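You operate a simulated robot arm through the tools that you are given. There is no shell and no other tool. Be economical: measure what you need, move in short steps, check, and stop when the job is done.

You run a simulated two-armed robot. Do the job below in one go: nothing can be reset, and whatever is moved stays where it is left.

## Task
Hold the pink box, lift its divider tray out and pack the seaweed underneath.
Fine: tray back in, the rice ball on it; the other snack stays on the board.

Only the result counts: the job must be done as asked and must still hold three seconds after the hand-in. Knocking over, shifting, dropping, spilling or breaking anything else fails it.

## Robot
Two 7-joint arms with two-finger parallel grippers on one trunk, on a base that drives. Base frame: it is fixed to the floor where the robot stands at the start and does not move with it; the origin is under the middle of the robot, x ahead of it, y to its left, z up. Readings come in mm, rad, newtons and seconds.
The left shoulder is at the start at [70, 163, 1220], the right one opposite. With the tool pointing down near the work surface each hand reaches from about 380 to 880 mm from the robot's upright axis, wherever it stands, measured 20 degrees to its own side. Places, roughly: wooden side counter [600, 100, 900]; inside of the pink box [500, 0, 900]. Payload 3.43 kg a hand.
The TCP of each hand is the grasp point between the finger pads, 34 mm short of the fingertips. In the tool frame z runs along the fingers and y along their closing line. Largest opening 128 mm; finger width 24, thickness 12; the body of the gripper, 48 by 130 mm, starts 96 mm behind the TCP.
Orientation is that of the tool frame in the base frame, as a unit quaternion [w, x, y, z]. With the fingers straight down and closing along the base's y, the tool's x points along the base's -x, its y along +y and its z along -z.

## Interface
- The arms move only by the tool jog_arm. It takes "left_commands", "right_commands" or both (then of equal length, played together; a hand with none holds still); each is a list of rows, each a list of 3 entries, a list of its own where there are three numbers: the shift along the tool's x, y, z in mm, then the turn, a rotation vector about the tool's x, y, z in rad, then the gripper command, from -1 (shut) to 1 (fully open), values between in proportion. In form: [[[tx, ty, tz], [rx, ry, rz], fingers], ...]. A call has 1 to 10 rows; each row shifts and turns the commanded pose from where the row before left it, along the tool's axes as they then stand. Each row takes 0.2 s and may step no farther than 50 mm and 0.15 rad from the row before; otherwise, or with a gripper value out of range, the whole call is refused. A pose out of reach is approached as far as the arm can. The call stops where the force on the tool passes 40 N (or 10 N more than at its start, if that is more) or the arm is blocked; 0.2 s more then pass. The fingers move at their own pace (about 153 mm/s each) and stop on an object; they squeeze with about 20 N. The grip force told is the motor's: it shows also when the fingers shut on nothing. Time passes only in rows, and 0.2 s behind the last, so rows that do not move let the fingers close. It gives the time, the measured TCP pose, the force on the tool (base axes), the opening and the grip force at its end, in the units of the frame above (readings bear some noise), and new pictures: "pictures" is both (left out), scene, wrist or none (wrist: the cameras of the hands that moved).
- Cameras (640 x 400 px; columns grow to the right, rows downward): "scene" is now at [137.7, -20.8, 1449.3]; the picture's right is [-0.18, -0.98, 0.00], its down [-0.69, 0.12, -0.72] and it looks along [0.71, -0.13, -0.70] (base axes); focal length 224 px, centre (320, 200). "left" rides on the left gripper at [76, 11, -160] in its tool frame; the picture's right is [-0.15, 0.99, 0.00], its down [-0.88, -0.13, -0.46] and it looks along [-0.45, -0.07, 0.89] (tool axes); focal length 234 px, centre (320, 200). "right" rides on the right gripper at [76, -11, -160] in its tool frame; the picture's right is [0.15, 0.99, 0.00], its down [-0.88, 0.13, -0.46] and it looks along [-0.45, 0.07, 0.89] (tool axes); focal length 234 px, centre (320, 200). There is no depth. A picture from a camera that has moved, and an enlarged one, comes with that camera's place and axes in the base frame and with its lens. The place of the scene camera against the robot may be out by one fixed shift of up to 25 mm in any direction.
- slide_trunk(by): slides the trunk up (or, below 0, down) by that many mm; the arms and the scene camera ride with it, the base frame stays. It gives what a move gives, with no picture.
- base_move(legs): drives the robot by 1 to 6 legs, each [ahead, left, turn to the left] in mm, mm and rad, along the robot's own axes; the way and the turn of a leg run together, so that a leg with both is an arc; at most 1500 mm and 3.142 rad a leg. The arms and the cameras ride along, it lands a little off, and it stops where it bumps. It gives what a move gives, and a new picture of the scene camera.
- head_to(pan, tilt): turns the head with the scene camera to pan (to the left, within 1.501 rad either way) and tilt (down, from -0.506 to 1.204), counted from straight ahead of the robot. It gives what a move gives, and a new picture of the scene camera.
- enlarge(camera, box): a new picture of the part [left, top, right, bottom] of that camera's present view, enlarged. No time passes.
- finish_job(): hands the job in; it is judged then, once.

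Work in short steps. Places have to be worked out from the pictures, the camera data and where the tool is seen: move nearer, look again, correct. Check each grasp and each placing, and mend what went wrong. You have 120 turns and 170 pictures in all, those below and enlarged ones among them. Open the grippers and draw the arms clear of the work before you hand the job in, unless the task says otherwise; then end with one line.

The tools are called after "Request:" as a command line: name --argument value ..., lists and objects as JSON in quotes. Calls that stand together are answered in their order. jog_arm: Moves the arms, as the interface text tells. Its arguments: {"type":"object","properties":{"left_commands":{"type":"array"},"right_commands":{"type":"array"},"pictures":{"type":"string","enum":["both","scene","wrist","none"]}},"required":[]} The other tools are called the same way: slide_trunk (by) slides the trunk up or down; base_move (legs) drives the base; head_to (pan, tilt) turns the head that bears the scene camera; enlarge (camera, box) takes an enlarged picture of a part of a camera's view; finish_job () hands the job in.

At the start:

```text
time_s: 0.0
left_tcp_pos: [603.3, 222.7, 1203.5]
left_ee_rot: [0.0, 0.0, 1.0, 0.0]
left_force: [-0.1, -1.2, 0.3]
left_gripper_width: 128.1
left_grip_force: 0.3
right_tcp_pos: [548.8, -254.6, 1242.7]
right_ee_rot: [-0.001, 0.001, 1.0, 0.0]
right_force: [0.2, -0.2, 0.3]
right_gripper_width: 127.9
right_grip_force: 0.1
trunk travel left (down, up): [-700.0, 240.0]
robot x, y, heading: [-1.0, -2.2, -0.004]
head pan, tilt: [-0.178, 0.77]
```

scene: 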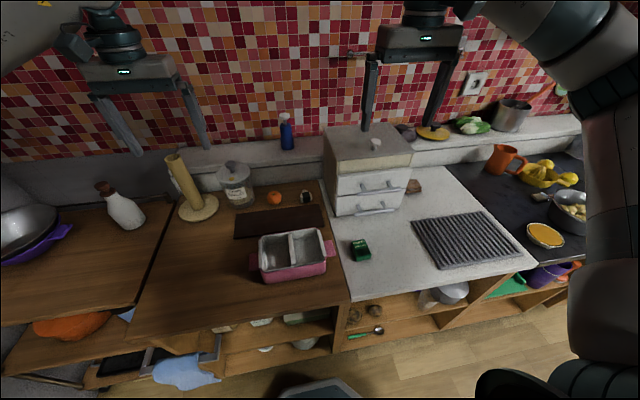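
right: 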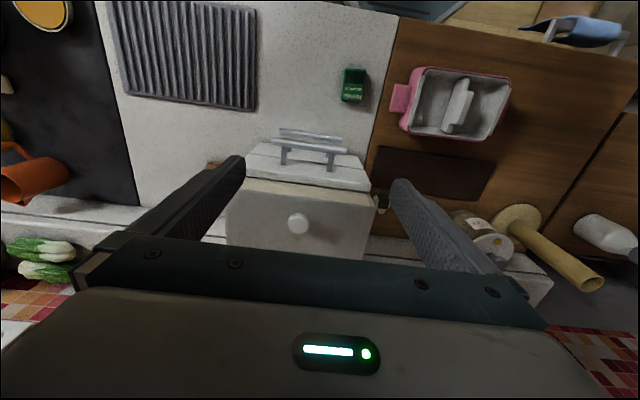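
left: 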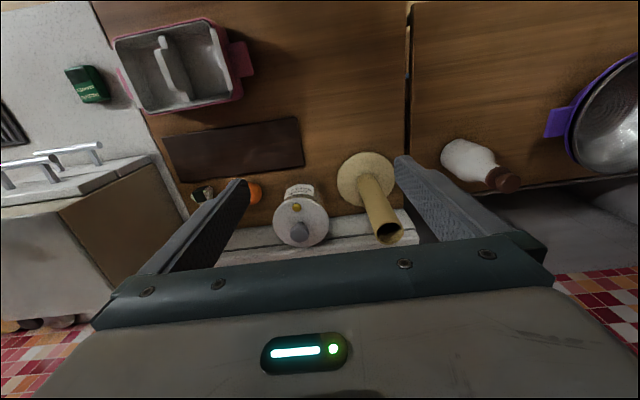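

I'll look closer at the box, the board and the snacks.

Request:
enlarge --camera "scene" --box '[220, 170, 400, 290]'

Request:
enlarge --camera "left" --box '[50, 0, 330, 220]'

Request:
enlarge --camera "right" --box '[320, 50, 540, 200]'

```text
3.33 times, centred on (310, 230) of scene
camera zoom: at [137.7, -20.8, 1449.3], right [-0.18, -0.98, 0.0], down [-0.69, 0.12, -0.72], along [0.71, -0.13, -0.7], focal length 745 px, centre (353, 100)
```

zoom: 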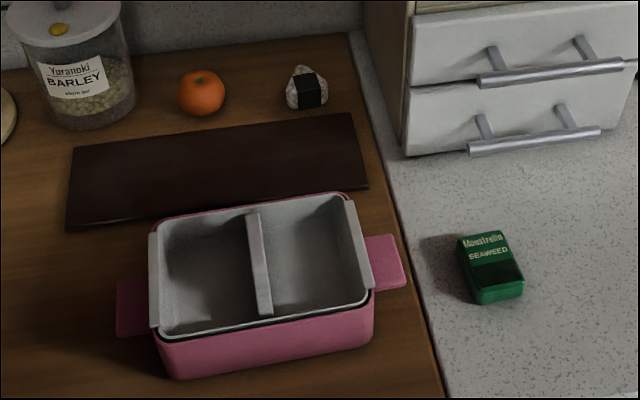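

```text
1.82 times, centred on (190, 110) of left
camera zoom: at [528.2, 233.6, 1361.8], right [0.15, 0.99, 0.0], down [0.88, -0.13, 0.46], along [0.45, -0.07, -0.89], focal length 426 px, centre (556, 364)
```

zoom: 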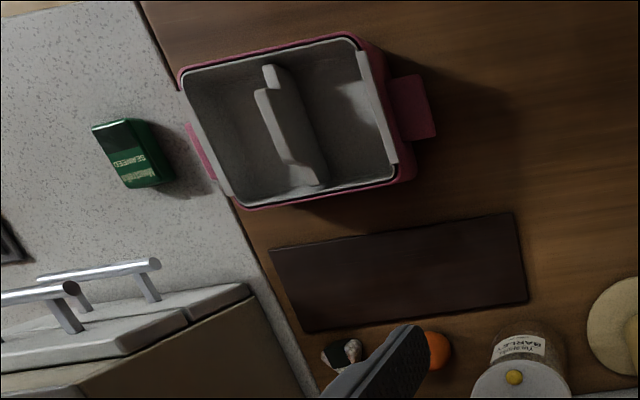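

```text
2.67 times, centred on (430, 125) of right
camera zoom: at [472.9, -265.7, 1402.4], right [-0.15, 0.99, 0.0], down [0.88, 0.13, 0.46], along [0.45, 0.07, -0.89], focal length 624 px, centre (27, 400)
```

zoom: 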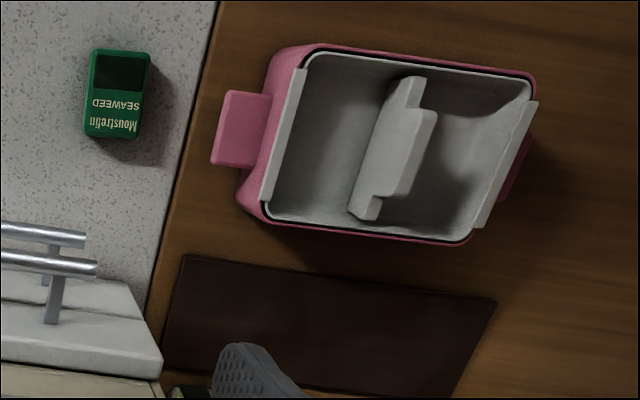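

Triangulating: tray rim about x 427–532, y −76…84, z≈920; divider near y≈0. Seaweed is near (470,−194,880), rice ball near (743,−80). I bring the left hand beside the left handle and turn it so that it closes along x.

Request:
jog_arm --left_commands '[[[32, -15, 25], [0, 0, 0], 0.6], [[32, -15, 25], [0, 0, 0], 0.6], [[32, -15, 25], [0, 0, 0], 0.6], [[32, -15, 25], [0, 0, 0], 0.6], [[0, 0, 0], [0, 0, 0.143], 0.6], [[0, 0, 0], [0, 0, 0.143], 0.6], [[0, 0, 0], [0, 0, 0.143], 0.6], [[0, 0, 0], [0, 0, 0.143], 0.6], [[0, 0, 0], [0, 0, 0.143], 0.6], [[0, 0, 0], [0, 0, 0.143], 0.6]]' --pictures "none"

Request:
jog_arm --left_commands '[[[0, 0, 0], [0, 0, 0.143], 0.6], [[0, 0, 0], [0, 0, 0.143], 0.6], [[0, 0, 0], [0, 0, 0.143], 0.6], [[0, 0, 0], [0, 0, 0.143], 0.6], [[0, 0, 0], [0, 0, 0.143], 0.6], [[0, 0, 0], [0, -0.125, 0], 0.6], [[0, 0, 0], [0, -0.125, 0], 0.6], [[0, 0, 0], [0, -0.125, 0], 0.6], [[0, 0, 0], [0, -0.125, 0], 0.6]]'

```text
time_s: 2.2
left_tcp_pos: [475.8, 163.1, 1102.0]
left_ee_rot: [0.0, 0.416, 0.909, 0.0]
left_force: [-0.5, 0.9, -0.3]
left_gripper_width: 102.5
left_grip_force: 0.1
right_tcp_pos: [547.0, -254.9, 1242.4]
right_ee_rot: [0.001, 0.0, 1.0, 0.0]
right_force: [0.1, -0.1, 0.3]
right_gripper_width: 128.0
right_grip_force: 0.1
trunk travel left (down, up): [-700.0, 240.0]
robot x, y, heading: [1.8, -2.0, -0.0]
head pan, tilt: [-0.178, 0.77]
```

```text
time_s: 4.2
left_tcp_pos: [408.0, 124.7, 1116.6]
left_ee_rot: [0.175, 0.684, 0.686, -0.176]
left_force: [0.6, -0.5, 0.6]
left_gripper_width: 102.2
left_grip_force: 0.1
left hand out of reach, approached as far as the arm can: row 4, 5, 6, 7, 8, 9
right_tcp_pos: [548.9, -254.4, 1242.2]
right_ee_rot: [0.0, 0.001, 1.0, 0.0]
right_force: [0.2, 0.3, -0.2]
right_gripper_width: 128.2
right_grip_force: 0.1
trunk travel left (down, up): [-700.0, 240.0]
robot x, y, heading: [0.2, -1.5, 0.0]
head pan, tilt: [-0.178, 0.77]
camera scene: at [137.8, -19.8, 1449.4], right [-0.18, -0.98, 0.0], down [-0.69, 0.12, -0.72], along [0.71, -0.13, -0.7], focal length 224 px, centre (320, 200)
camera left: at [417.9, 267.1, 1219.5], right [0.99, -0.12, 0.07], down [-0.13, -0.55, 0.82], along [-0.06, -0.82, -0.56], focal length 234 px, centre (320, 200)
```

scene: 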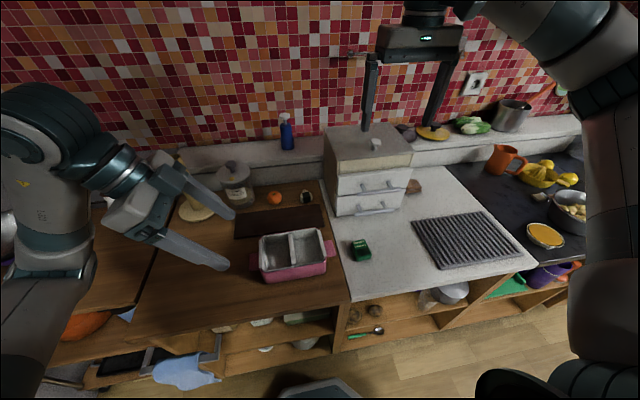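
left: 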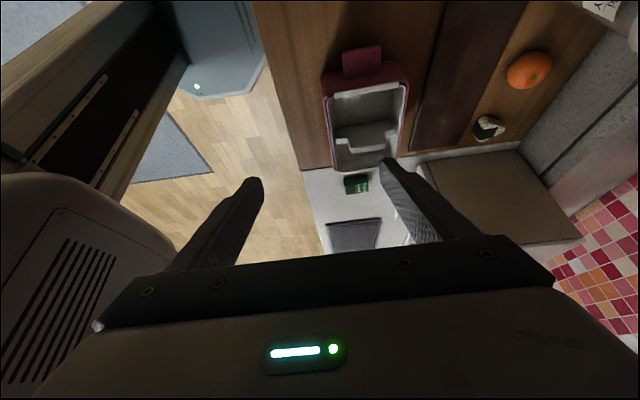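

The left arm was near its inner limit up high; I lower it and move it forward to see if it recovers.

Request:
jog_arm --left_commands '[[[19, 0, 35], [0, 0, 0], 0.6], [[19, 0, 35], [0, 0, 0], 0.6], [[0, 0, 0], [0, 0, 0], 0.6]]'

```text
time_s: 5.0
left_tcp_pos: [389.6, 114.5, 1077.2]
left_ee_rot: [0.173, 0.684, 0.686, -0.176]
left_force: [0.0, 0.2, 0.3]
left_gripper_width: 102.4
left_grip_force: 0.1
left hand out of reach, approached as far as the arm can: row 1, 2
right_tcp_pos: [547.9, -254.5, 1243.7]
right_ee_rot: [0.001, 0.001, 1.0, 0.0]
right_force: [0.7, -0.5, 0.8]
right_gripper_width: 128.0
right_grip_force: 0.0
trunk travel left (down, up): [-700.0, 240.0]
robot x, y, heading: [-1.7, -4.4, 0.003]
head pan, tilt: [-0.178, 0.77]
camera scene: at [137.7, -21.1, 1449.3], right [-0.18, -0.98, 0.0], down [-0.69, 0.12, -0.72], along [0.71, -0.13, -0.7], focal length 224 px, centre (320, 200)
camera left: at [401.2, 256.8, 1180.6], right [0.99, -0.12, 0.07], down [-0.13, -0.56, 0.82], along [-0.06, -0.82, -0.57], focal length 234 px, centre (320, 200)
```

scene: 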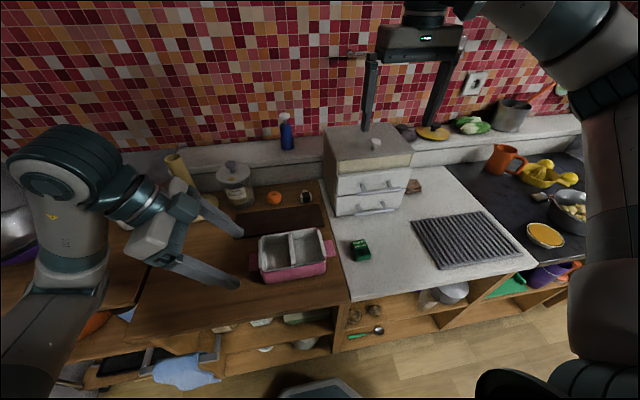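
left: 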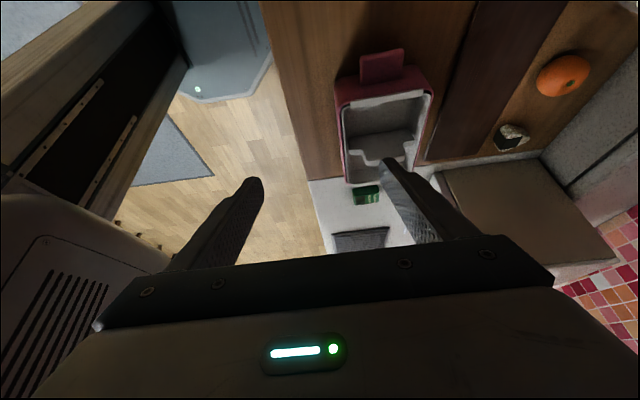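

Joint limits stop this yaw. I undo the tilt and try the opposite yaw (camera toward the box), staying high.

Request:
jog_arm --left_commands '[[[-20, 0, -30], [0, 0.125, 0], 0.6], [[0, 0, -10], [0, 0.125, 0], 0.6], [[0, 0, 0], [0, 0.125, 0], 0.6], [[0, 0, 0], [0, 0.125, 0], 0.6], [[0, 0, 0], [0, 0, -0.148], 0.6], [[0, 0, 0], [0, 0, -0.148], 0.6], [[0, 0, 0], [0, 0, -0.148], 0.6], [[0, 0, 0], [0, 0, -0.148], 0.6], [[0, 0, 0], [0, 0, -0.148], 0.6], [[0, 0, 0], [0, 0, -0.148], 0.6]]' --pictures "none"

Request:
jog_arm --left_commands '[[[0, 0, 0], [0, 0, -0.148], 0.6], [[0, 0, 0], [0, 0, -0.148], 0.6], [[0, 0, 0], [0, 0, -0.148], 0.6], [[0, 0, 0], [0, 0, -0.148], 0.6], [[0, 0, 0], [0, 0, -0.148], 0.6], [[0, 0, 0], [0, 0, -0.148], 0.6], [[0, 0, 0], [0, 0, -0.148], 0.6], [[0, 0, 0], [0, 0, -0.148], 0.6], [[0, 0, 0], [0, 0, -0.148], 0.6], [[0, 0, 0], [0, 0, -0.148], 0.6]]' --pictures "none"

Request:
jog_arm --left_commands '[[[0, 0, 0], [0, 0, -0.148], 0.6], [[0, 0, 0], [0, 0, -0.148], 0.6], [[0, 0, 0], [0, 0, -0.148], 0.6], [[0, 0, 0], [0, 0, -0.148], 0.6], [[0, 0, 0], [0, 0, -0.148], 0.6]]'

```text
time_s: 7.2
left_tcp_pos: [390.2, 115.4, 1122.5]
left_ee_rot: [0.0, 0.334, 0.942, -0.001]
left_force: [0.7, 1.0, -0.3]
left_gripper_width: 102.6
left_grip_force: 0.0
right_tcp_pos: [549.1, -254.2, 1243.6]
right_ee_rot: [0.0, 0.001, 1.0, 0.001]
right_force: [-0.3, -0.7, 0.3]
right_gripper_width: 127.9
right_grip_force: 0.0
trunk travel left (down, up): [-700.0, 240.0]
robot x, y, heading: [1.4, -0.4, 0.001]
head pan, tilt: [-0.178, 0.77]
```

```text
time_s: 9.4
left_tcp_pos: [391.0, 114.2, 1121.3]
left_ee_rot: [0.0, -0.389, 0.921, 0.0]
left_force: [0.2, 0.3, -0.4]
left_gripper_width: 102.7
left_grip_force: 0.0
right_tcp_pos: [548.4, -254.6, 1243.0]
right_ee_rot: [-0.001, 0.0, 1.0, 0.0]
right_force: [-0.2, 0.5, 0.1]
right_gripper_width: 127.7
right_grip_force: 0.0
trunk travel left (down, up): [-700.0, 240.0]
robot x, y, heading: [-0.2, -0.5, -0.004]
head pan, tilt: [-0.178, 0.77]
```

```text
time_s: 10.6
left_tcp_pos: [391.4, 114.4, 1122.4]
left_ee_rot: [0.0, -0.696, 0.718, 0.0]
left_force: [0.4, 0.5, -0.6]
left_gripper_width: 102.5
left_grip_force: 0.1
right_tcp_pos: [548.2, -255.0, 1242.3]
right_ee_rot: [-0.001, 0.001, 1.0, 0.0]
right_force: [-0.7, -0.3, -0.7]
right_gripper_width: 128.0
right_grip_force: 0.1
trunk travel left (down, up): [-700.0, 240.0]
robot x, y, heading: [-2.6, 2.3, 0.002]
head pan, tilt: [-0.178, 0.77]
camera scene: at [137.6, -20.7, 1449.3], right [-0.18, -0.98, 0.0], down [-0.69, 0.12, -0.72], along [0.71, -0.13, -0.7], focal length 224 px, centre (320, 200)
camera left: at [376.8, 39.6, 1281.5], right [-0.98, 0.18, 0.0], down [0.16, 0.88, 0.46], along [0.08, 0.45, -0.89], focal length 234 px, centre (320, 200)
```

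scene: 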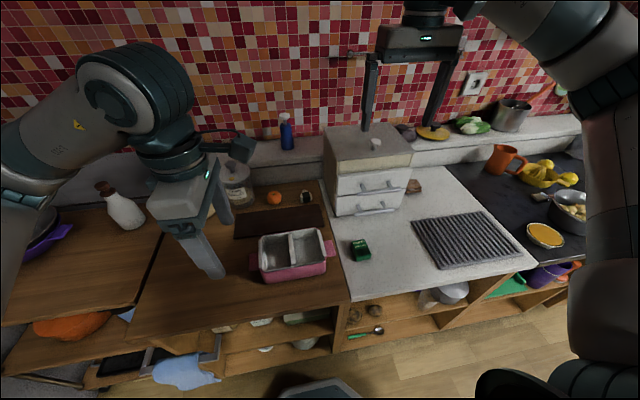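
left: 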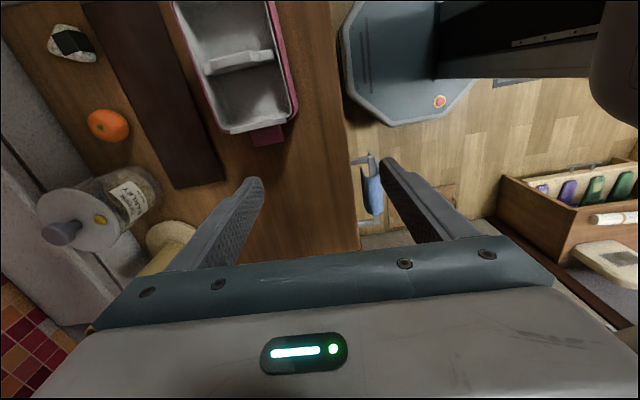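

This yaw works. I align with the box (box turned ≈+0.03), move beside the handle and tilt the hand outward.

Request:
jog_arm --left_commands '[[[-9, -21, 25], [0, 0, -0.06], 0.6], [[-9, -21, 25], [0, 0, 0], 0.6], [[-9, -21, 25], [0, 0, 0], 0.6], [[-9, -21, 25], [0, 0, 0], 0.6], [[0, 0, 0], [0, 0.125, 0], 0.6], [[0, 0, 0], [0, 0.125, 0], 0.6], [[0, 0, 0], [0, 0.125, 0], 0.6], [[0, 0, 0], [0, 0.125, 0], 0.6]]'

```text
time_s: 12.4
left_tcp_pos: [472.6, 152.4, 1023.4]
left_ee_rot: [0.173, 0.693, -0.676, 0.178]
left_force: [-0.5, 0.2, -0.2]
left_gripper_width: 102.5
left_grip_force: 0.0
right_tcp_pos: [547.7, -253.9, 1242.6]
right_ee_rot: [0.0, 0.002, 1.0, 0.0]
right_force: [0.2, -0.2, 0.5]
right_gripper_width: 128.4
right_grip_force: 0.1
trunk travel left (down, up): [-700.0, 240.0]
robot x, y, heading: [-0.7, 0.5, -0.001]
head pan, tilt: [-0.178, 0.77]
camera scene: at [136.9, -19.5, 1449.5], right [-0.18, -0.98, 0.0], down [-0.68, 0.12, -0.72], along [0.71, -0.13, -0.7], focal length 224 px, centre (320, 200)
camera left: at [461.9, 162.7, 1198.3], right [-0.99, 0.1, -0.07], down [0.1, 0.99, -0.03], along [0.07, -0.03, -1.0], focal length 234 px, centre (320, 200)
```

scene: 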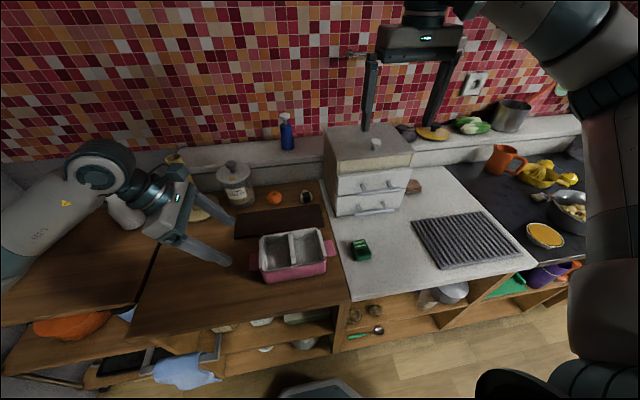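
left: 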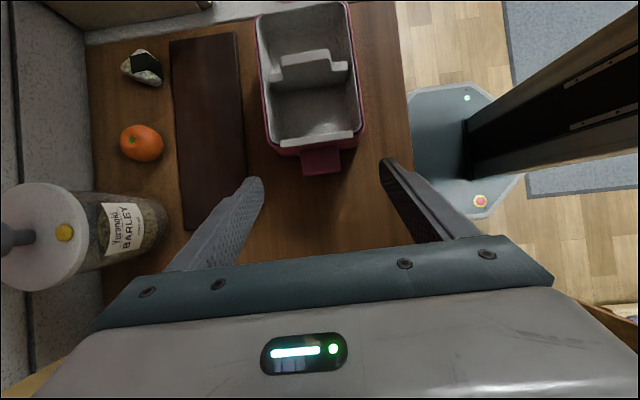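

Handle tab seen at about (478,106), 51 mm wide in x, outer edge y≈122. I lower the open fingers astride it.

Request:
jog_arm --left_commands '[[[-8.7, -1.5, 28], [0, 0, 0], 0.4], [[-8.7, -1.5, 28], [0, 0, 0], 0.2], [[-8.7, -1.5, 28], [0, 0, 0], 0.2], [[0, 0, 28], [0, 0, 0], 0.2], [[0, 0, 0], [0, 0, 0], 0.2]]' --pictures "wrist"

```text
time_s: 13.6
left_tcp_pos: [479.0, 122.4, 911.1]
left_ee_rot: [0.173, 0.694, -0.676, 0.177]
left_force: [1.1, 0.5, -0.5]
left_gripper_width: 77.0
left_grip_force: 0.0
right_tcp_pos: [546.9, -254.5, 1242.4]
right_ee_rot: [0.0, 0.001, 1.0, 0.0]
right_force: [-0.2, 0.7, -0.8]
right_gripper_width: 127.9
right_grip_force: 0.1
trunk travel left (down, up): [-700.0, 240.0]
robot x, y, heading: [-2.0, -0.8, 0.002]
head pan, tilt: [-0.178, 0.77]
camera left: at [467.4, 130.5, 1087.1], right [-0.99, 0.1, -0.07], down [0.1, 0.99, -0.02], along [0.07, -0.03, -1.0], focal length 234 px, centre (320, 200)
```

left: 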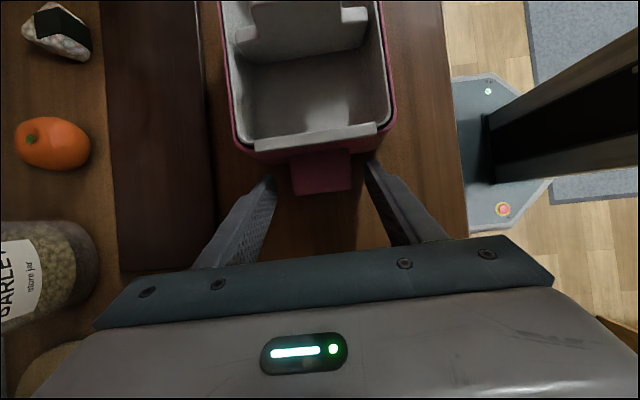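

The fingers straddle the tab, centred. I go 8 mm lower for more overlap and close.

Request:
jog_arm --left_commands '[[[-3.8, 0, 7], [0, 0, 0], 0.2], [[0, 0, 0], [0, 0, 0], -0.3], [[0, 0, 0], [0, 0, 0], -0.6], [[0, 0, 0], [0, 0, 0], -0.8], [[0, 0, 0], [0, 0, 0], -0.8]]' --pictures "wrist"

```text
time_s: 14.8
left_tcp_pos: [478.7, 121.2, 903.3]
left_ee_rot: [0.173, 0.694, -0.676, 0.177]
left_force: [0.4, -0.5, -0.4]
left_gripper_width: 51.6
left_grip_force: 20.2
right_tcp_pos: [546.5, -255.3, 1243.1]
right_ee_rot: [0.0, 0.0, 1.0, 0.0]
right_force: [0.1, -0.1, -0.6]
right_gripper_width: 128.2
right_grip_force: 0.1
trunk travel left (down, up): [-700.0, 240.0]
robot x, y, heading: [-0.4, -1.9, -0.004]
head pan, tilt: [-0.178, 0.77]
camera left: at [467.7, 130.6, 1079.3], right [-0.99, 0.1, -0.07], down [0.1, 0.99, -0.02], along [0.07, -0.03, -1.0], focal length 234 px, centre (320, 200)
```

left: 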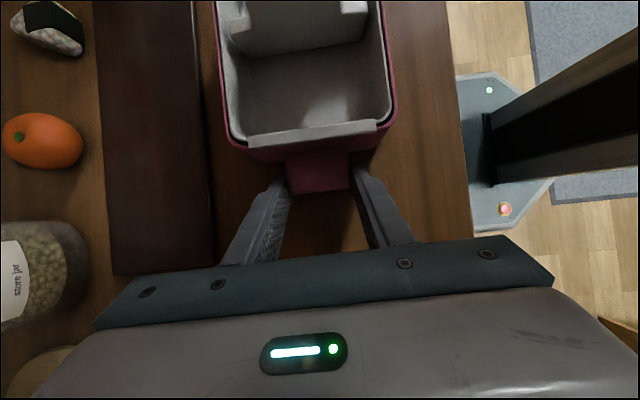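

The left hand holds the box. Now the right hand moves above the divider.

Request:
jog_arm --right_commands '[[[11, 42, 20], [0, 0, 0], 0.2], [[11, 42, 20], [0, 0, 0], 0.0], [[11, 42, 20], [0, 0, 0], 0.0], [[11, 42, 20], [0, 0, 0], 0.0], [[11, 42, 20], [0, 0, 0], 0.0], [[11, 42, 20], [0, 0, 0], 0.0], [[0, 0, 20], [0, 0, 0], 0.0]]'

```text
time_s: 16.4
left_tcp_pos: [478.5, 119.9, 904.5]
left_ee_rot: [0.172, 0.694, -0.676, 0.177]
left_force: [0.7, 0.4, 0.3]
left_gripper_width: 51.6
left_grip_force: 20.0
right_tcp_pos: [483.4, -3.4, 1103.5]
right_ee_rot: [-0.001, 0.002, 1.0, 0.002]
right_force: [-0.2, -0.5, -0.5]
right_gripper_width: 63.8
right_grip_force: 0.0
trunk travel left (down, up): [-700.0, 240.0]
robot x, y, heading: [-0.6, -2.3, -0.002]
head pan, tilt: [-0.178, 0.77]
camera scene: at [138.0, -22.2, 1449.3], right [-0.18, -0.98, 0.0], down [-0.69, 0.12, -0.72], along [0.71, -0.13, -0.7], focal length 224 px, centre (320, 200)
camera right: at [407.5, -14.7, 1263.0], right [-0.14, 0.99, 0.0], down [0.88, 0.13, 0.46], along [0.45, 0.07, -0.89], focal length 234 px, centre (320, 200)
```

scene: 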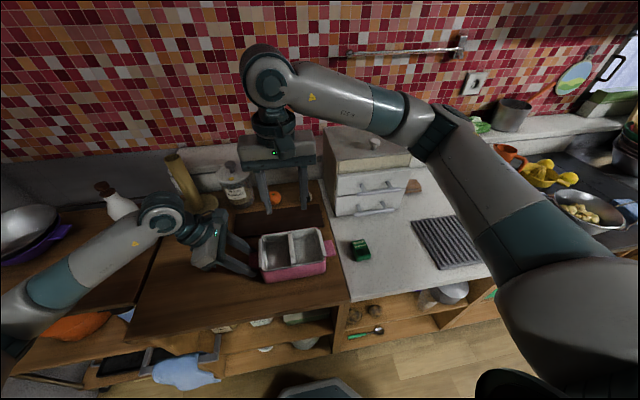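
right: 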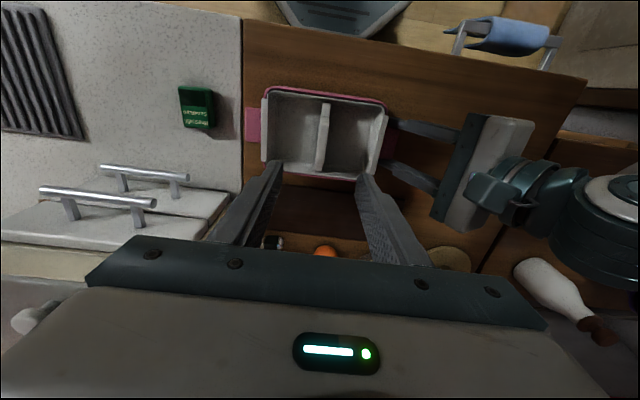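

Request:
enlarge --camera "right" --box '[230, 70, 420, 190]'

Request:
enlarge --camera "left" --box '[180, 0, 440, 160]'

```text
3.33 times, centred on (325, 130) of right
camera zoom: at [407.5, -14.7, 1263.0], right [-0.14, 0.99, 0.0], down [0.88, 0.13, 0.46], along [0.45, 0.07, -0.89], focal length 781 px, centre (303, 433)
```

zoom: 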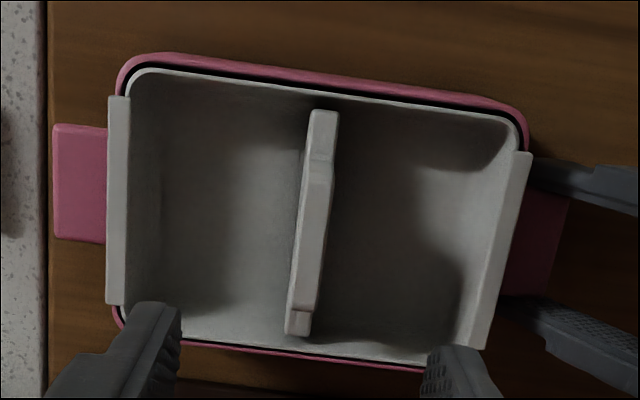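

```text
2.46 times, centred on (310, 80) of left
camera zoom: at [468.0, 129.6, 1079.5], right [-0.99, 0.1, -0.07], down [0.1, 0.99, -0.02], along [0.07, -0.03, -1.0], focal length 576 px, centre (345, 495)
```

zoom: 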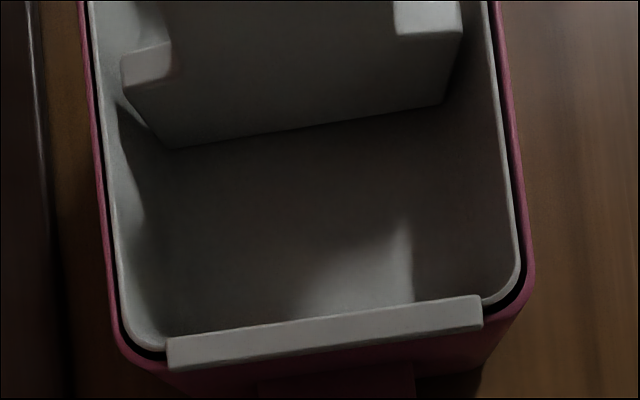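

Divider at about y≈1, x 453–514 for the raised middle; tray floor ≈895, divider top ≈935–945. I lower the open right fingers either side of it.

Request:
jog_arm --right_commands '[[[1, 4, 38], [0, 0, -0.03], 0.0], [[1, 0, 38], [0, 0, 0], 0.0], [[0, 0, 38], [0, 0, 0], 0.0], [[0, 0, 40], [0, 0, 0], 0.0], [[0, 0, 0], [0, 0, 0], 0.0]]'

```text
time_s: 17.6
left_tcp_pos: [479.4, 122.5, 903.2]
left_ee_rot: [0.173, 0.694, -0.676, 0.177]
left_force: [0.1, -1.0, 0.9]
left_gripper_width: 51.6
left_grip_force: 20.1
right_tcp_pos: [480.8, 0.9, 948.3]
right_ee_rot: [-0.001, -0.015, 1.0, 0.0]
right_force: [0.1, 0.9, -0.3]
right_gripper_width: 64.2
right_grip_force: 0.0
trunk travel left (down, up): [-700.0, 240.0]
robot x, y, heading: [-0.8, -3.6, 0.004]
head pan, tilt: [-0.178, 0.77]
camera scene: at [137.6, -20.5, 1449.3], right [-0.18, -0.98, 0.0], down [-0.69, 0.12, -0.72], along [0.71, -0.13, -0.7], focal length 224 px, centre (320, 200)
camera right: at [404.7, -11.8, 1108.2], right [-0.18, 0.98, 0.0], down [0.88, 0.16, 0.46], along [0.45, 0.08, -0.89], focal length 234 px, centre (320, 200)
```

scene: 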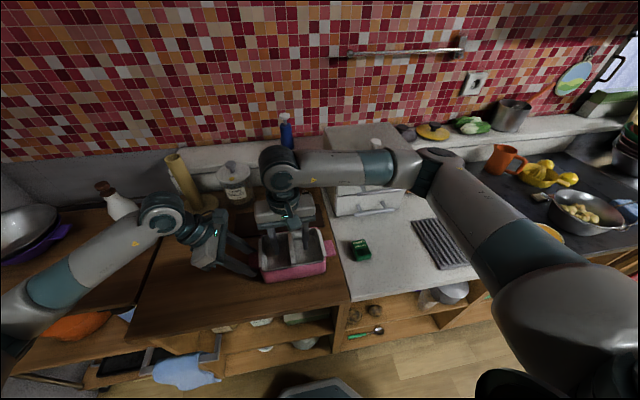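
right: 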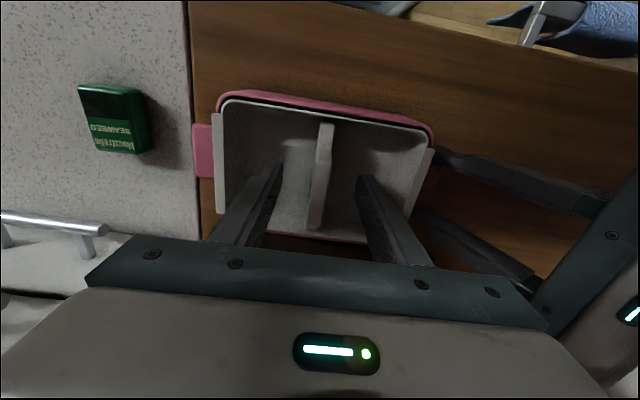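

The divider sits midway between the fingers. I lower 11 mm more and close.

Request:
jog_arm --right_commands '[[[0, 0, 6], [0, 0, 0], 0.0], [[0, 0, 5], [0, 0, 0], -0.2], [[0, 0, 0], [0, 0, 0], -0.5], [[0, 0, 0], [0, 0, 0], -0.8], [[0, 0, 0], [0, 0, 0], -1], [[0, 0, 0], [0, 0, 0], -1]]' --pictures "wrist"

```text
time_s: 19.0
left_tcp_pos: [479.6, 122.4, 902.4]
left_ee_rot: [0.173, 0.693, -0.677, 0.176]
left_force: [-3.4, 6.7, 0.3]
left_gripper_width: 51.7
left_grip_force: 19.5
right_tcp_pos: [481.2, 1.3, 938.4]
right_ee_rot: [-0.001, -0.014, 1.0, 0.0]
right_force: [1.3, -7.1, 0.1]
right_gripper_width: 11.7
right_grip_force: 20.0
trunk travel left (down, up): [-700.0, 240.0]
robot x, y, heading: [-1.3, 2.9, 0.005]
head pan, tilt: [-0.178, 0.77]
camera right: at [405.4, -12.1, 1097.3], right [-0.17, 0.98, 0.0], down [0.88, 0.16, 0.46], along [0.45, 0.08, -0.89], focal length 234 px, centre (320, 200)
```

right: 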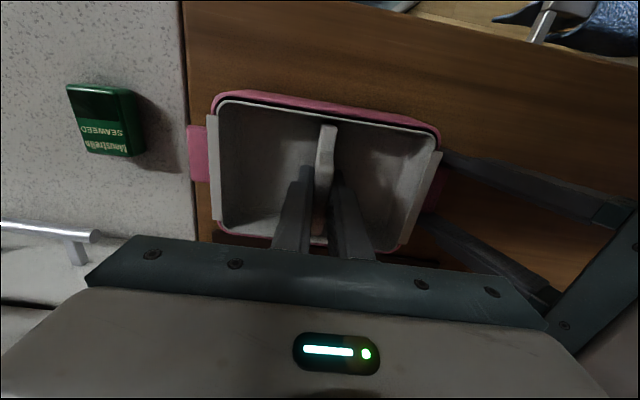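

Gripped at 11.7 mm with slight side load. I ease 1 mm to −y and lift in small steps.

Request:
jog_arm --right_commands '[[[0, -1, 0], [0, 0, 0], -1], [[0, 0, -8], [0, 0, 0], -1], [[0, 0, -8], [0, 0, 0], -1], [[0, 0, -10], [0, 0, 0], -1]]'

```text
time_s: 20.0
left_tcp_pos: [478.9, 121.1, 904.1]
left_ee_rot: [0.173, 0.694, -0.676, 0.177]
left_force: [0.2, 0.5, -0.5]
left_gripper_width: 51.7
left_grip_force: 20.1
right_tcp_pos: [479.7, -0.3, 964.4]
right_ee_rot: [0.0, -0.015, 1.0, 0.0]
right_force: [-0.4, -0.2, -0.3]
right_gripper_width: 11.1
right_grip_force: 20.0
trunk travel left (down, up): [-700.0, 240.0]
robot x, y, heading: [-1.6, -2.0, -0.003]
head pan, tilt: [-0.178, 0.77]
camera scene: at [137.7, -20.6, 1449.3], right [-0.18, -0.98, 0.0], down [-0.69, 0.12, -0.72], along [0.71, -0.13, -0.7], focal length 224 px, centre (320, 200)
camera right: at [405.4, -12.5, 1123.3], right [-0.18, 0.98, 0.0], down [0.88, 0.16, 0.46], along [0.45, 0.08, -0.89], focal length 234 px, centre (320, 200)
```

scene: 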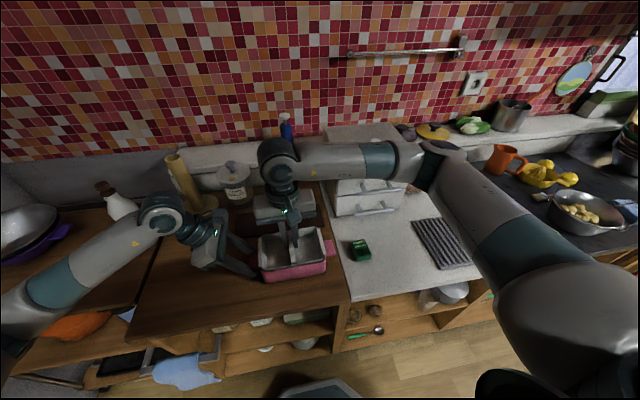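
right: 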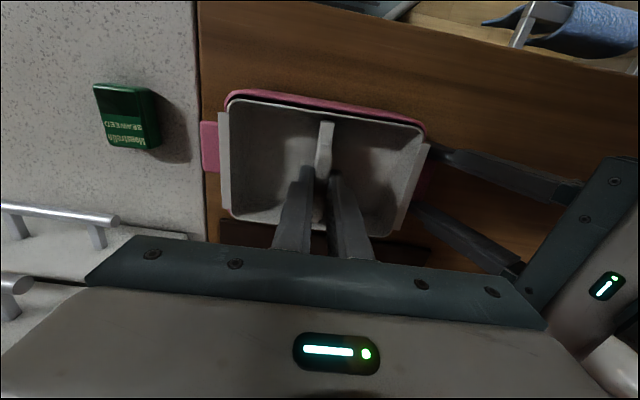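

The tray rises freely. I lift it clear and carry it over the dark board (x≈600–705), where it can stand meanwhile.

Request:
jog_arm --right_commands '[[[0, 0, -20], [0, 0, 0], -1], [[0, 0, -30], [0, 0, 0], -1], [[-40, 0, 0], [0, 0, 0], -1], [[-42, 0, 0], [0, 0, 0], -1], [[-42, 0, 0], [0, 0, 0], -1], [[-42, 0, 0], [0, 0, 0], -1], [[0, 0, 0], [0, 0, 0], -1]]'

Request:
enlarge --camera "scene" --box '[210, 140, 400, 290]'

```text
time_s: 21.6
left_tcp_pos: [479.6, 120.9, 902.8]
left_ee_rot: [0.172, 0.694, -0.676, 0.178]
left_force: [-1.0, 0.4, -0.2]
left_gripper_width: 51.4
left_grip_force: 19.9
right_tcp_pos: [646.3, 6.5, 1014.5]
right_ee_rot: [0.0, -0.015, 1.0, 0.0]
right_force: [-0.8, -0.2, 0.4]
right_gripper_width: 11.4
right_grip_force: 19.6
trunk travel left (down, up): [-700.0, 240.0]
robot x, y, heading: [-0.8, 0.4, -0.002]
head pan, tilt: [-0.178, 0.77]
camera scene: at [137.4, -21.0, 1449.3], right [-0.18, -0.98, 0.0], down [-0.69, 0.12, -0.72], along [0.71, -0.13, -0.7], focal length 224 px, centre (320, 200)
camera right: at [571.2, -7.7, 1174.1], right [-0.18, 0.98, 0.0], down [0.88, 0.16, 0.46], along [0.45, 0.08, -0.89], focal length 234 px, centre (320, 200)
```

scene: 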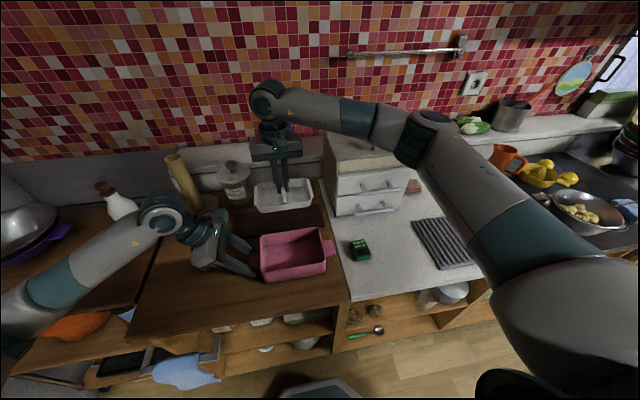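
right: 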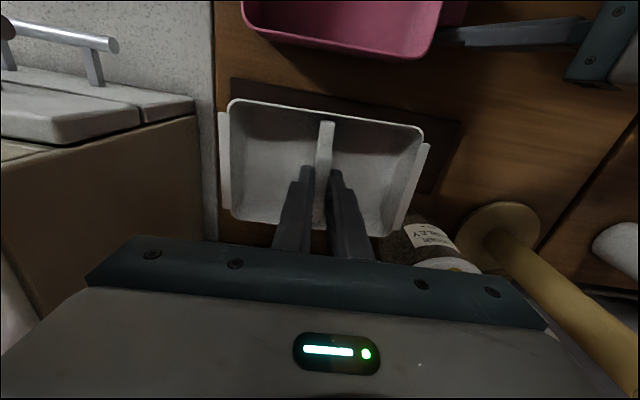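

```text
2.67 times, centred on (305, 215) of scene
camera zoom: at [137.4, -21.0, 1449.3], right [-0.18, -0.98, 0.0], down [-0.69, 0.12, -0.72], along [0.71, -0.13, -0.7], focal length 596 px, centre (360, 160)
```

zoom: 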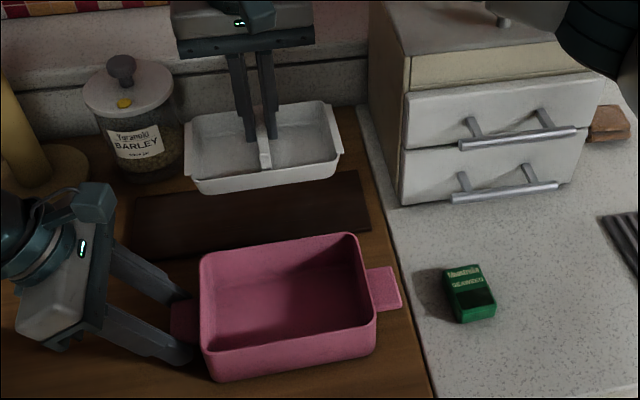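

Board spans about x 586–693, with snacks just behind it, so I shift 18 mm back toward me and lower.

Request:
jog_arm --right_commands '[[[18, 0, 0], [0, 0, 0], -1], [[0, 0, 30], [0, 0, 0], -1], [[0, 0, 30], [0, 0, 0], -1], [[0, 0, 18], [0, 0, 0], -1], [[0, 0, 4], [0, 0, 0], -1], [[0, 0, 0], [0, 0, 0], -1]]'

Request:
enlarge --camera "scene" --box '[210, 140, 400, 290]'

```text
time_s: 23.0
left_tcp_pos: [477.3, 121.2, 905.6]
left_ee_rot: [0.172, 0.695, -0.675, 0.178]
left_force: [0.0, -0.2, 0.1]
left_gripper_width: 51.5
left_grip_force: 20.5
right_tcp_pos: [628.1, 4.3, 934.5]
right_ee_rot: [0.002, -0.014, 1.0, 0.001]
right_force: [3.2, -1.6, 18.3]
right_gripper_width: 11.5
right_grip_force: 19.9
trunk travel left (down, up): [-700.0, 240.0]
robot x, y, heading: [3.3, -2.0, 0.004]
head pan, tilt: [-0.178, 0.77]
camera scene: at [135.9, -21.0, 1449.7], right [-0.18, -0.98, 0.0], down [-0.68, 0.12, -0.72], along [0.71, -0.13, -0.7], focal length 224 px, centre (320, 200)
camera right: at [552.0, -8.3, 1093.9], right [-0.17, 0.98, 0.0], down [0.87, 0.15, 0.46], along [0.45, 0.08, -0.89], focal length 234 px, centre (320, 200)
```

scene: 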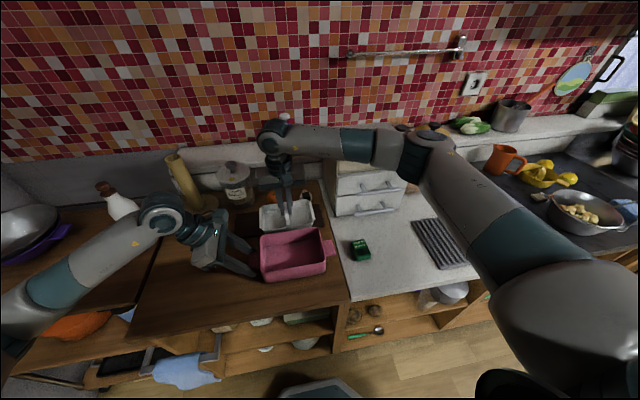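
right: 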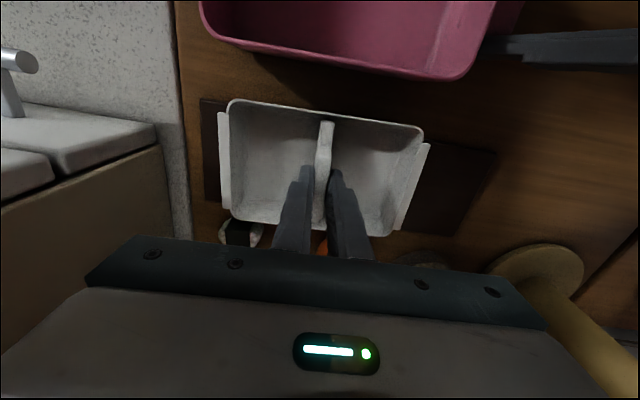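

```text
2.67 times, centred on (305, 215) of scene
camera zoom: at [135.9, -21.0, 1449.7], right [-0.18, -0.98, 0.0], down [-0.68, 0.12, -0.72], along [0.71, -0.13, -0.7], focal length 596 px, centre (360, 160)
```

zoom: 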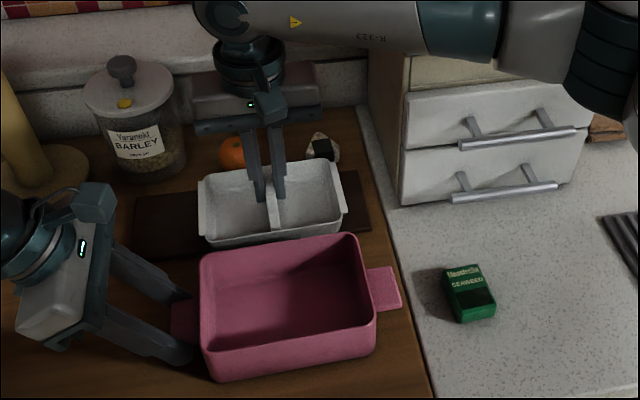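

Contact with the board (18 N). I ease off, open and rise.

Request:
jog_arm --right_commands '[[[0, 0, -3], [0, 0, 0], -1], [[0, 0, 0], [0, 0, 0], -0.6], [[0, 0, 0], [0, 0, 0], -0.2], [[0, 0, 0], [0, 0, 0], -0.1], [[0, 0, -25], [0, 0, 0], -0.1], [[0, 0, -40], [0, 0, 0], -0.1], [[0, 0, -45], [0, 0, 0], -0.1]]'

```text
time_s: 24.6
left_tcp_pos: [478.8, 121.4, 904.6]
left_ee_rot: [0.172, 0.694, -0.676, 0.178]
left_force: [0.3, 0.3, 0.1]
left_gripper_width: 51.4
left_grip_force: 19.4
right_tcp_pos: [628.3, 6.1, 1046.0]
right_ee_rot: [0.0, -0.014, 1.0, 0.0]
right_force: [0.5, -0.4, 0.0]
right_gripper_width: 57.6
right_grip_force: 0.1
trunk travel left (down, up): [-700.0, 240.0]
robot x, y, heading: [-2.5, 2.5, 0.002]
head pan, tilt: [-0.178, 0.77]
camera scene: at [136.9, -20.3, 1449.3], right [-0.18, -0.98, 0.0], down [-0.69, 0.12, -0.72], along [0.71, -0.13, -0.7], focal length 224 px, centre (320, 200)
camera right: at [552.6, -7.8, 1204.7], right [-0.17, 0.98, 0.0], down [0.88, 0.16, 0.46], along [0.45, 0.08, -0.89], focal length 234 px, centre (320, 200)
```

scene: 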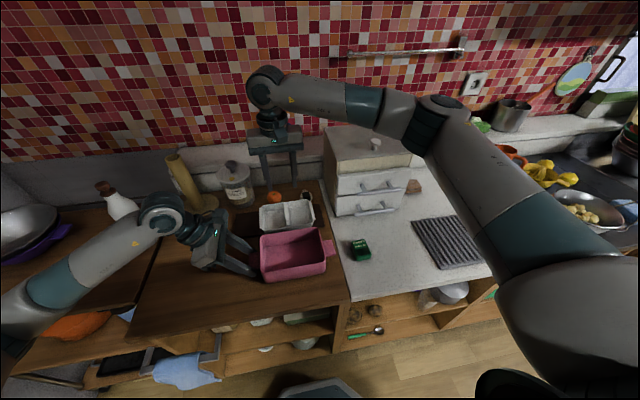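
right: 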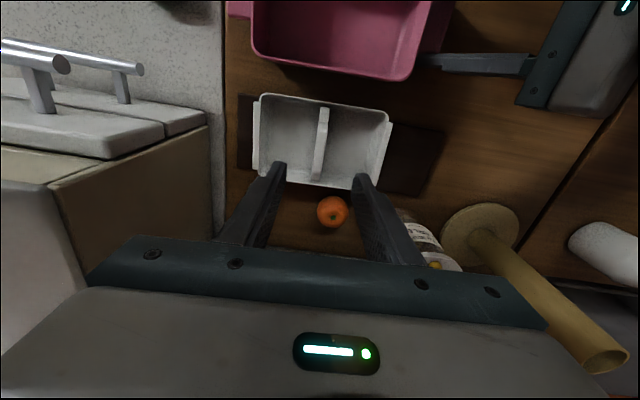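

The tray stands on the board. Now the right hand goes above the seaweed.

Request:
jog_arm --right_commands '[[[27.3, -32.6, 0], [0, 0, 0.015], -0.1], [[27.3, -32.6, 0], [0, 0, 0.015], -0.1], [[27.3, -32.6, 0], [0, 0, 0], 0.3], [[27.3, -32.6, 0], [0, 0, 0], 0.3], [[27.3, -32.6, 0], [0, 0, 0], 0.3], [[27.3, -32.6, 0], [0, 0, 0], 0.3], [[0, 0, 20], [0, 0, 0], 0.3]]' --pictures "wrist"

Request:
enlarge --camera "right" --box '[200, 70, 440, 220]'

Request:
enlarge --camera "scene" --box '[300, 190, 400, 290]'

```text
time_s: 26.2
left_tcp_pos: [478.9, 121.1, 903.1]
left_ee_rot: [0.173, 0.694, -0.676, 0.178]
left_force: [-0.5, 0.4, -0.4]
left_gripper_width: 51.6
left_grip_force: 19.8
right_tcp_pos: [467.9, -192.5, 1025.4]
right_ee_rot: [0.0, 0.001, 1.0, 0.0]
right_force: [0.4, -0.3, 0.7]
right_gripper_width: 83.0
right_grip_force: 0.2
trunk travel left (down, up): [-700.0, 240.0]
robot x, y, heading: [-0.6, -3.4, 0.001]
head pan, tilt: [-0.178, 0.77]
camera right: at [391.8, -202.4, 1184.6], right [-0.15, 0.99, 0.0], down [0.88, 0.13, 0.46], along [0.45, 0.07, -0.89], focal length 234 px, centre (320, 200)
```

right: 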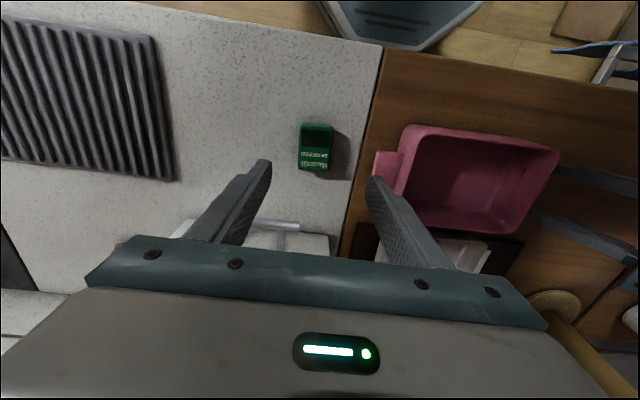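

```text
2.67 times, centred on (320, 145) of right
camera zoom: at [391.8, -202.4, 1184.6], right [-0.15, 0.99, 0.0], down [0.88, 0.13, 0.46], along [0.45, 0.07, -0.89], focal length 624 px, centre (320, 347)
```

zoom: 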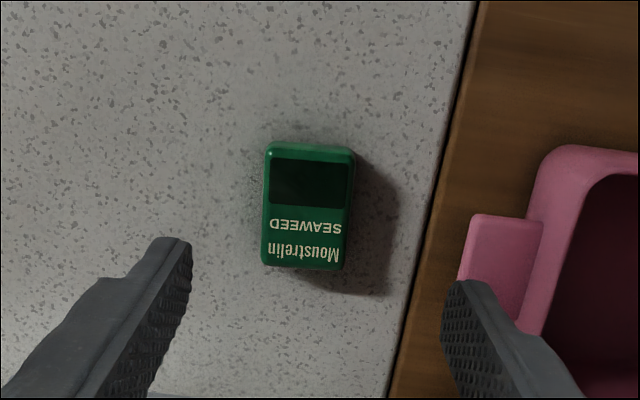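

```text
4.00 times, centred on (350, 240) of scene
camera zoom: at [138.7, -20.1, 1449.3], right [-0.18, -0.98, 0.0], down [-0.69, 0.12, -0.72], along [0.71, -0.13, -0.7], focal length 894 px, centre (200, 40)
```

zoom: 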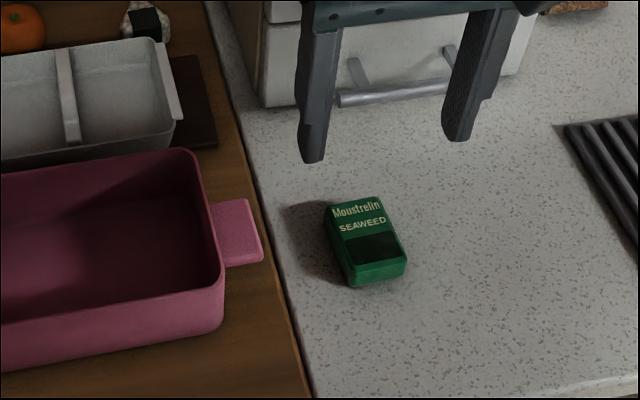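

Seaweed is at about (471,−196), 42×57 mm, top ≈882, turned ≈+0.06. I align and lower.

Request:
jog_arm --right_commands '[[[-3, -3.5, 30], [0, 0, -0.06], 0.1], [[0, 0, 40], [0, 0, 0], 0.1], [[0, 0, 40], [0, 0, 0], 0.1], [[0, 0, 8], [0, 0, 0], 0.1], [[0, 0, 0], [0, 0, 0], 0.1]]'

Request:
enlarge --camera "scene" --box '[300, 190, 400, 290]'

```text
time_s: 27.4
left_tcp_pos: [479.3, 121.6, 902.9]
left_ee_rot: [0.172, 0.694, -0.676, 0.177]
left_force: [-0.1, -0.1, 0.0]
left_gripper_width: 51.3
left_grip_force: 20.0
right_tcp_pos: [470.0, -195.5, 905.8]
right_ee_rot: [-0.001, -0.03, 1.0, 0.0]
right_force: [0.9, 0.5, 0.1]
right_gripper_width: 70.3
right_grip_force: 0.1
trunk travel left (down, up): [-700.0, 240.0]
robot x, y, heading: [0.8, -0.2, -0.001]
head pan, tilt: [-0.178, 0.77]
camera scene: at [137.7, -20.7, 1449.3], right [-0.18, -0.98, 0.0], down [-0.69, 0.12, -0.72], along [0.71, -0.13, -0.7], focal length 224 px, centre (320, 200)
camera right: at [393.9, -210.9, 1066.5], right [-0.2, 0.98, 0.0], down [0.87, 0.18, 0.46], along [0.45, 0.09, -0.89], focal length 234 px, centre (320, 200)
```

scene: 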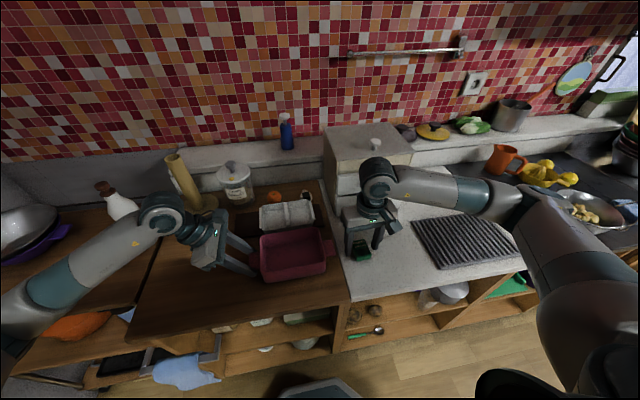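
right: 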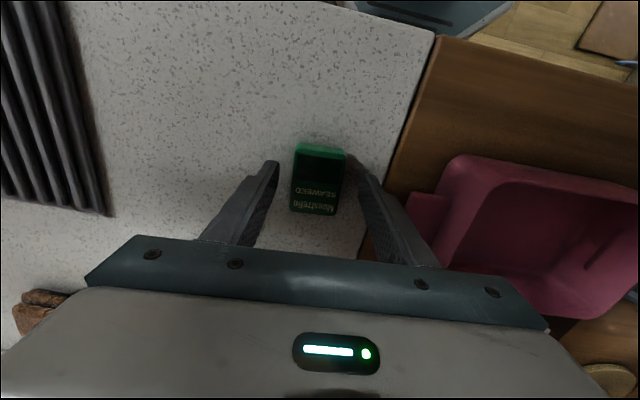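

```text
4.00 times, centred on (350, 240) of scene
camera zoom: at [137.7, -20.7, 1449.3], right [-0.18, -0.98, 0.0], down [-0.69, 0.12, -0.72], along [0.71, -0.13, -0.7], focal length 894 px, centre (200, 40)
```

zoom: 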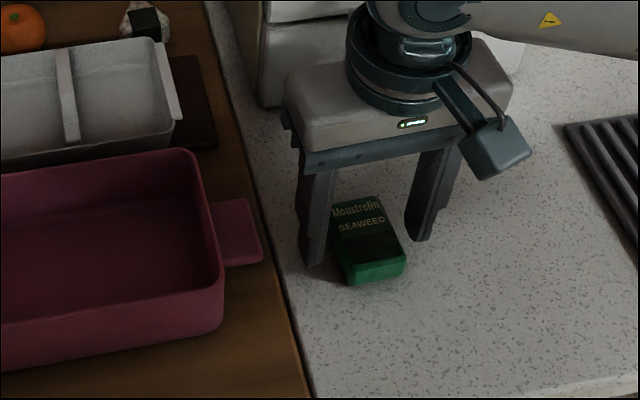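

The pack lies between the fingers. I lower 7 mm and close.

Request:
jog_arm --right_commands '[[[0, 0, 4], [0, 0, 0], 0.1], [[0, 0, 3], [0, 0, 0], 0.1], [[0, 0, 0], [0, 0, 0], -0.2], [[0, 0, 0], [0, 0, 0], -0.6], [[0, 0, 0], [0, 0, 0], -0.8], [[0, 0, -10], [0, 0, 0], -0.8], [[0, 0, -30], [0, 0, 0], -0.8]]'

```text
time_s: 29.0
left_tcp_pos: [479.7, 121.3, 904.3]
left_ee_rot: [0.172, 0.694, -0.676, 0.177]
left_force: [0.3, -0.1, 0.1]
left_gripper_width: 51.7
left_grip_force: 20.8
right_tcp_pos: [469.6, -195.8, 940.2]
right_ee_rot: [0.0, -0.03, 1.0, 0.0]
right_force: [-0.9, -0.1, -0.3]
right_gripper_width: 42.5
right_grip_force: 20.2
trunk travel left (down, up): [-700.0, 240.0]
robot x, y, heading: [1.5, 0.1, -0.002]
head pan, tilt: [-0.178, 0.77]
camera scene: at [137.5, -20.3, 1449.3], right [-0.18, -0.98, 0.0], down [-0.69, 0.12, -0.72], along [0.71, -0.13, -0.7], focal length 224 px, centre (320, 200)
camera right: at [394.0, -210.8, 1099.6], right [-0.2, 0.98, 0.0], down [0.87, 0.18, 0.46], along [0.45, 0.09, -0.89], focal length 234 px, centre (320, 200)
```

scene: 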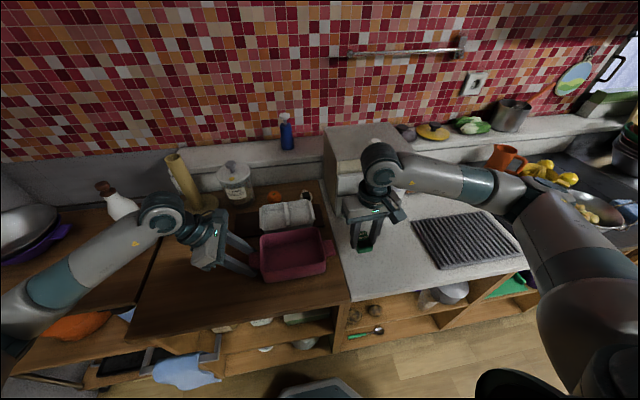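
right: 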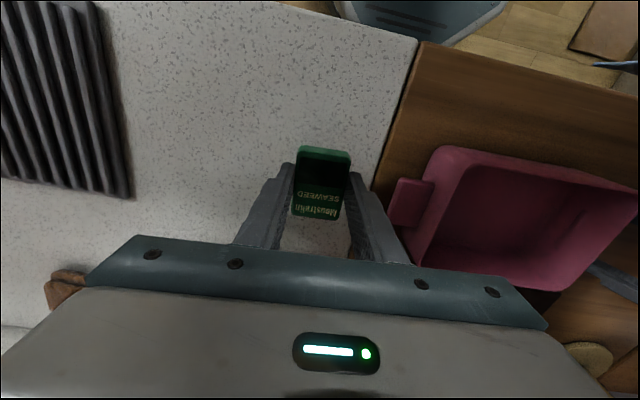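

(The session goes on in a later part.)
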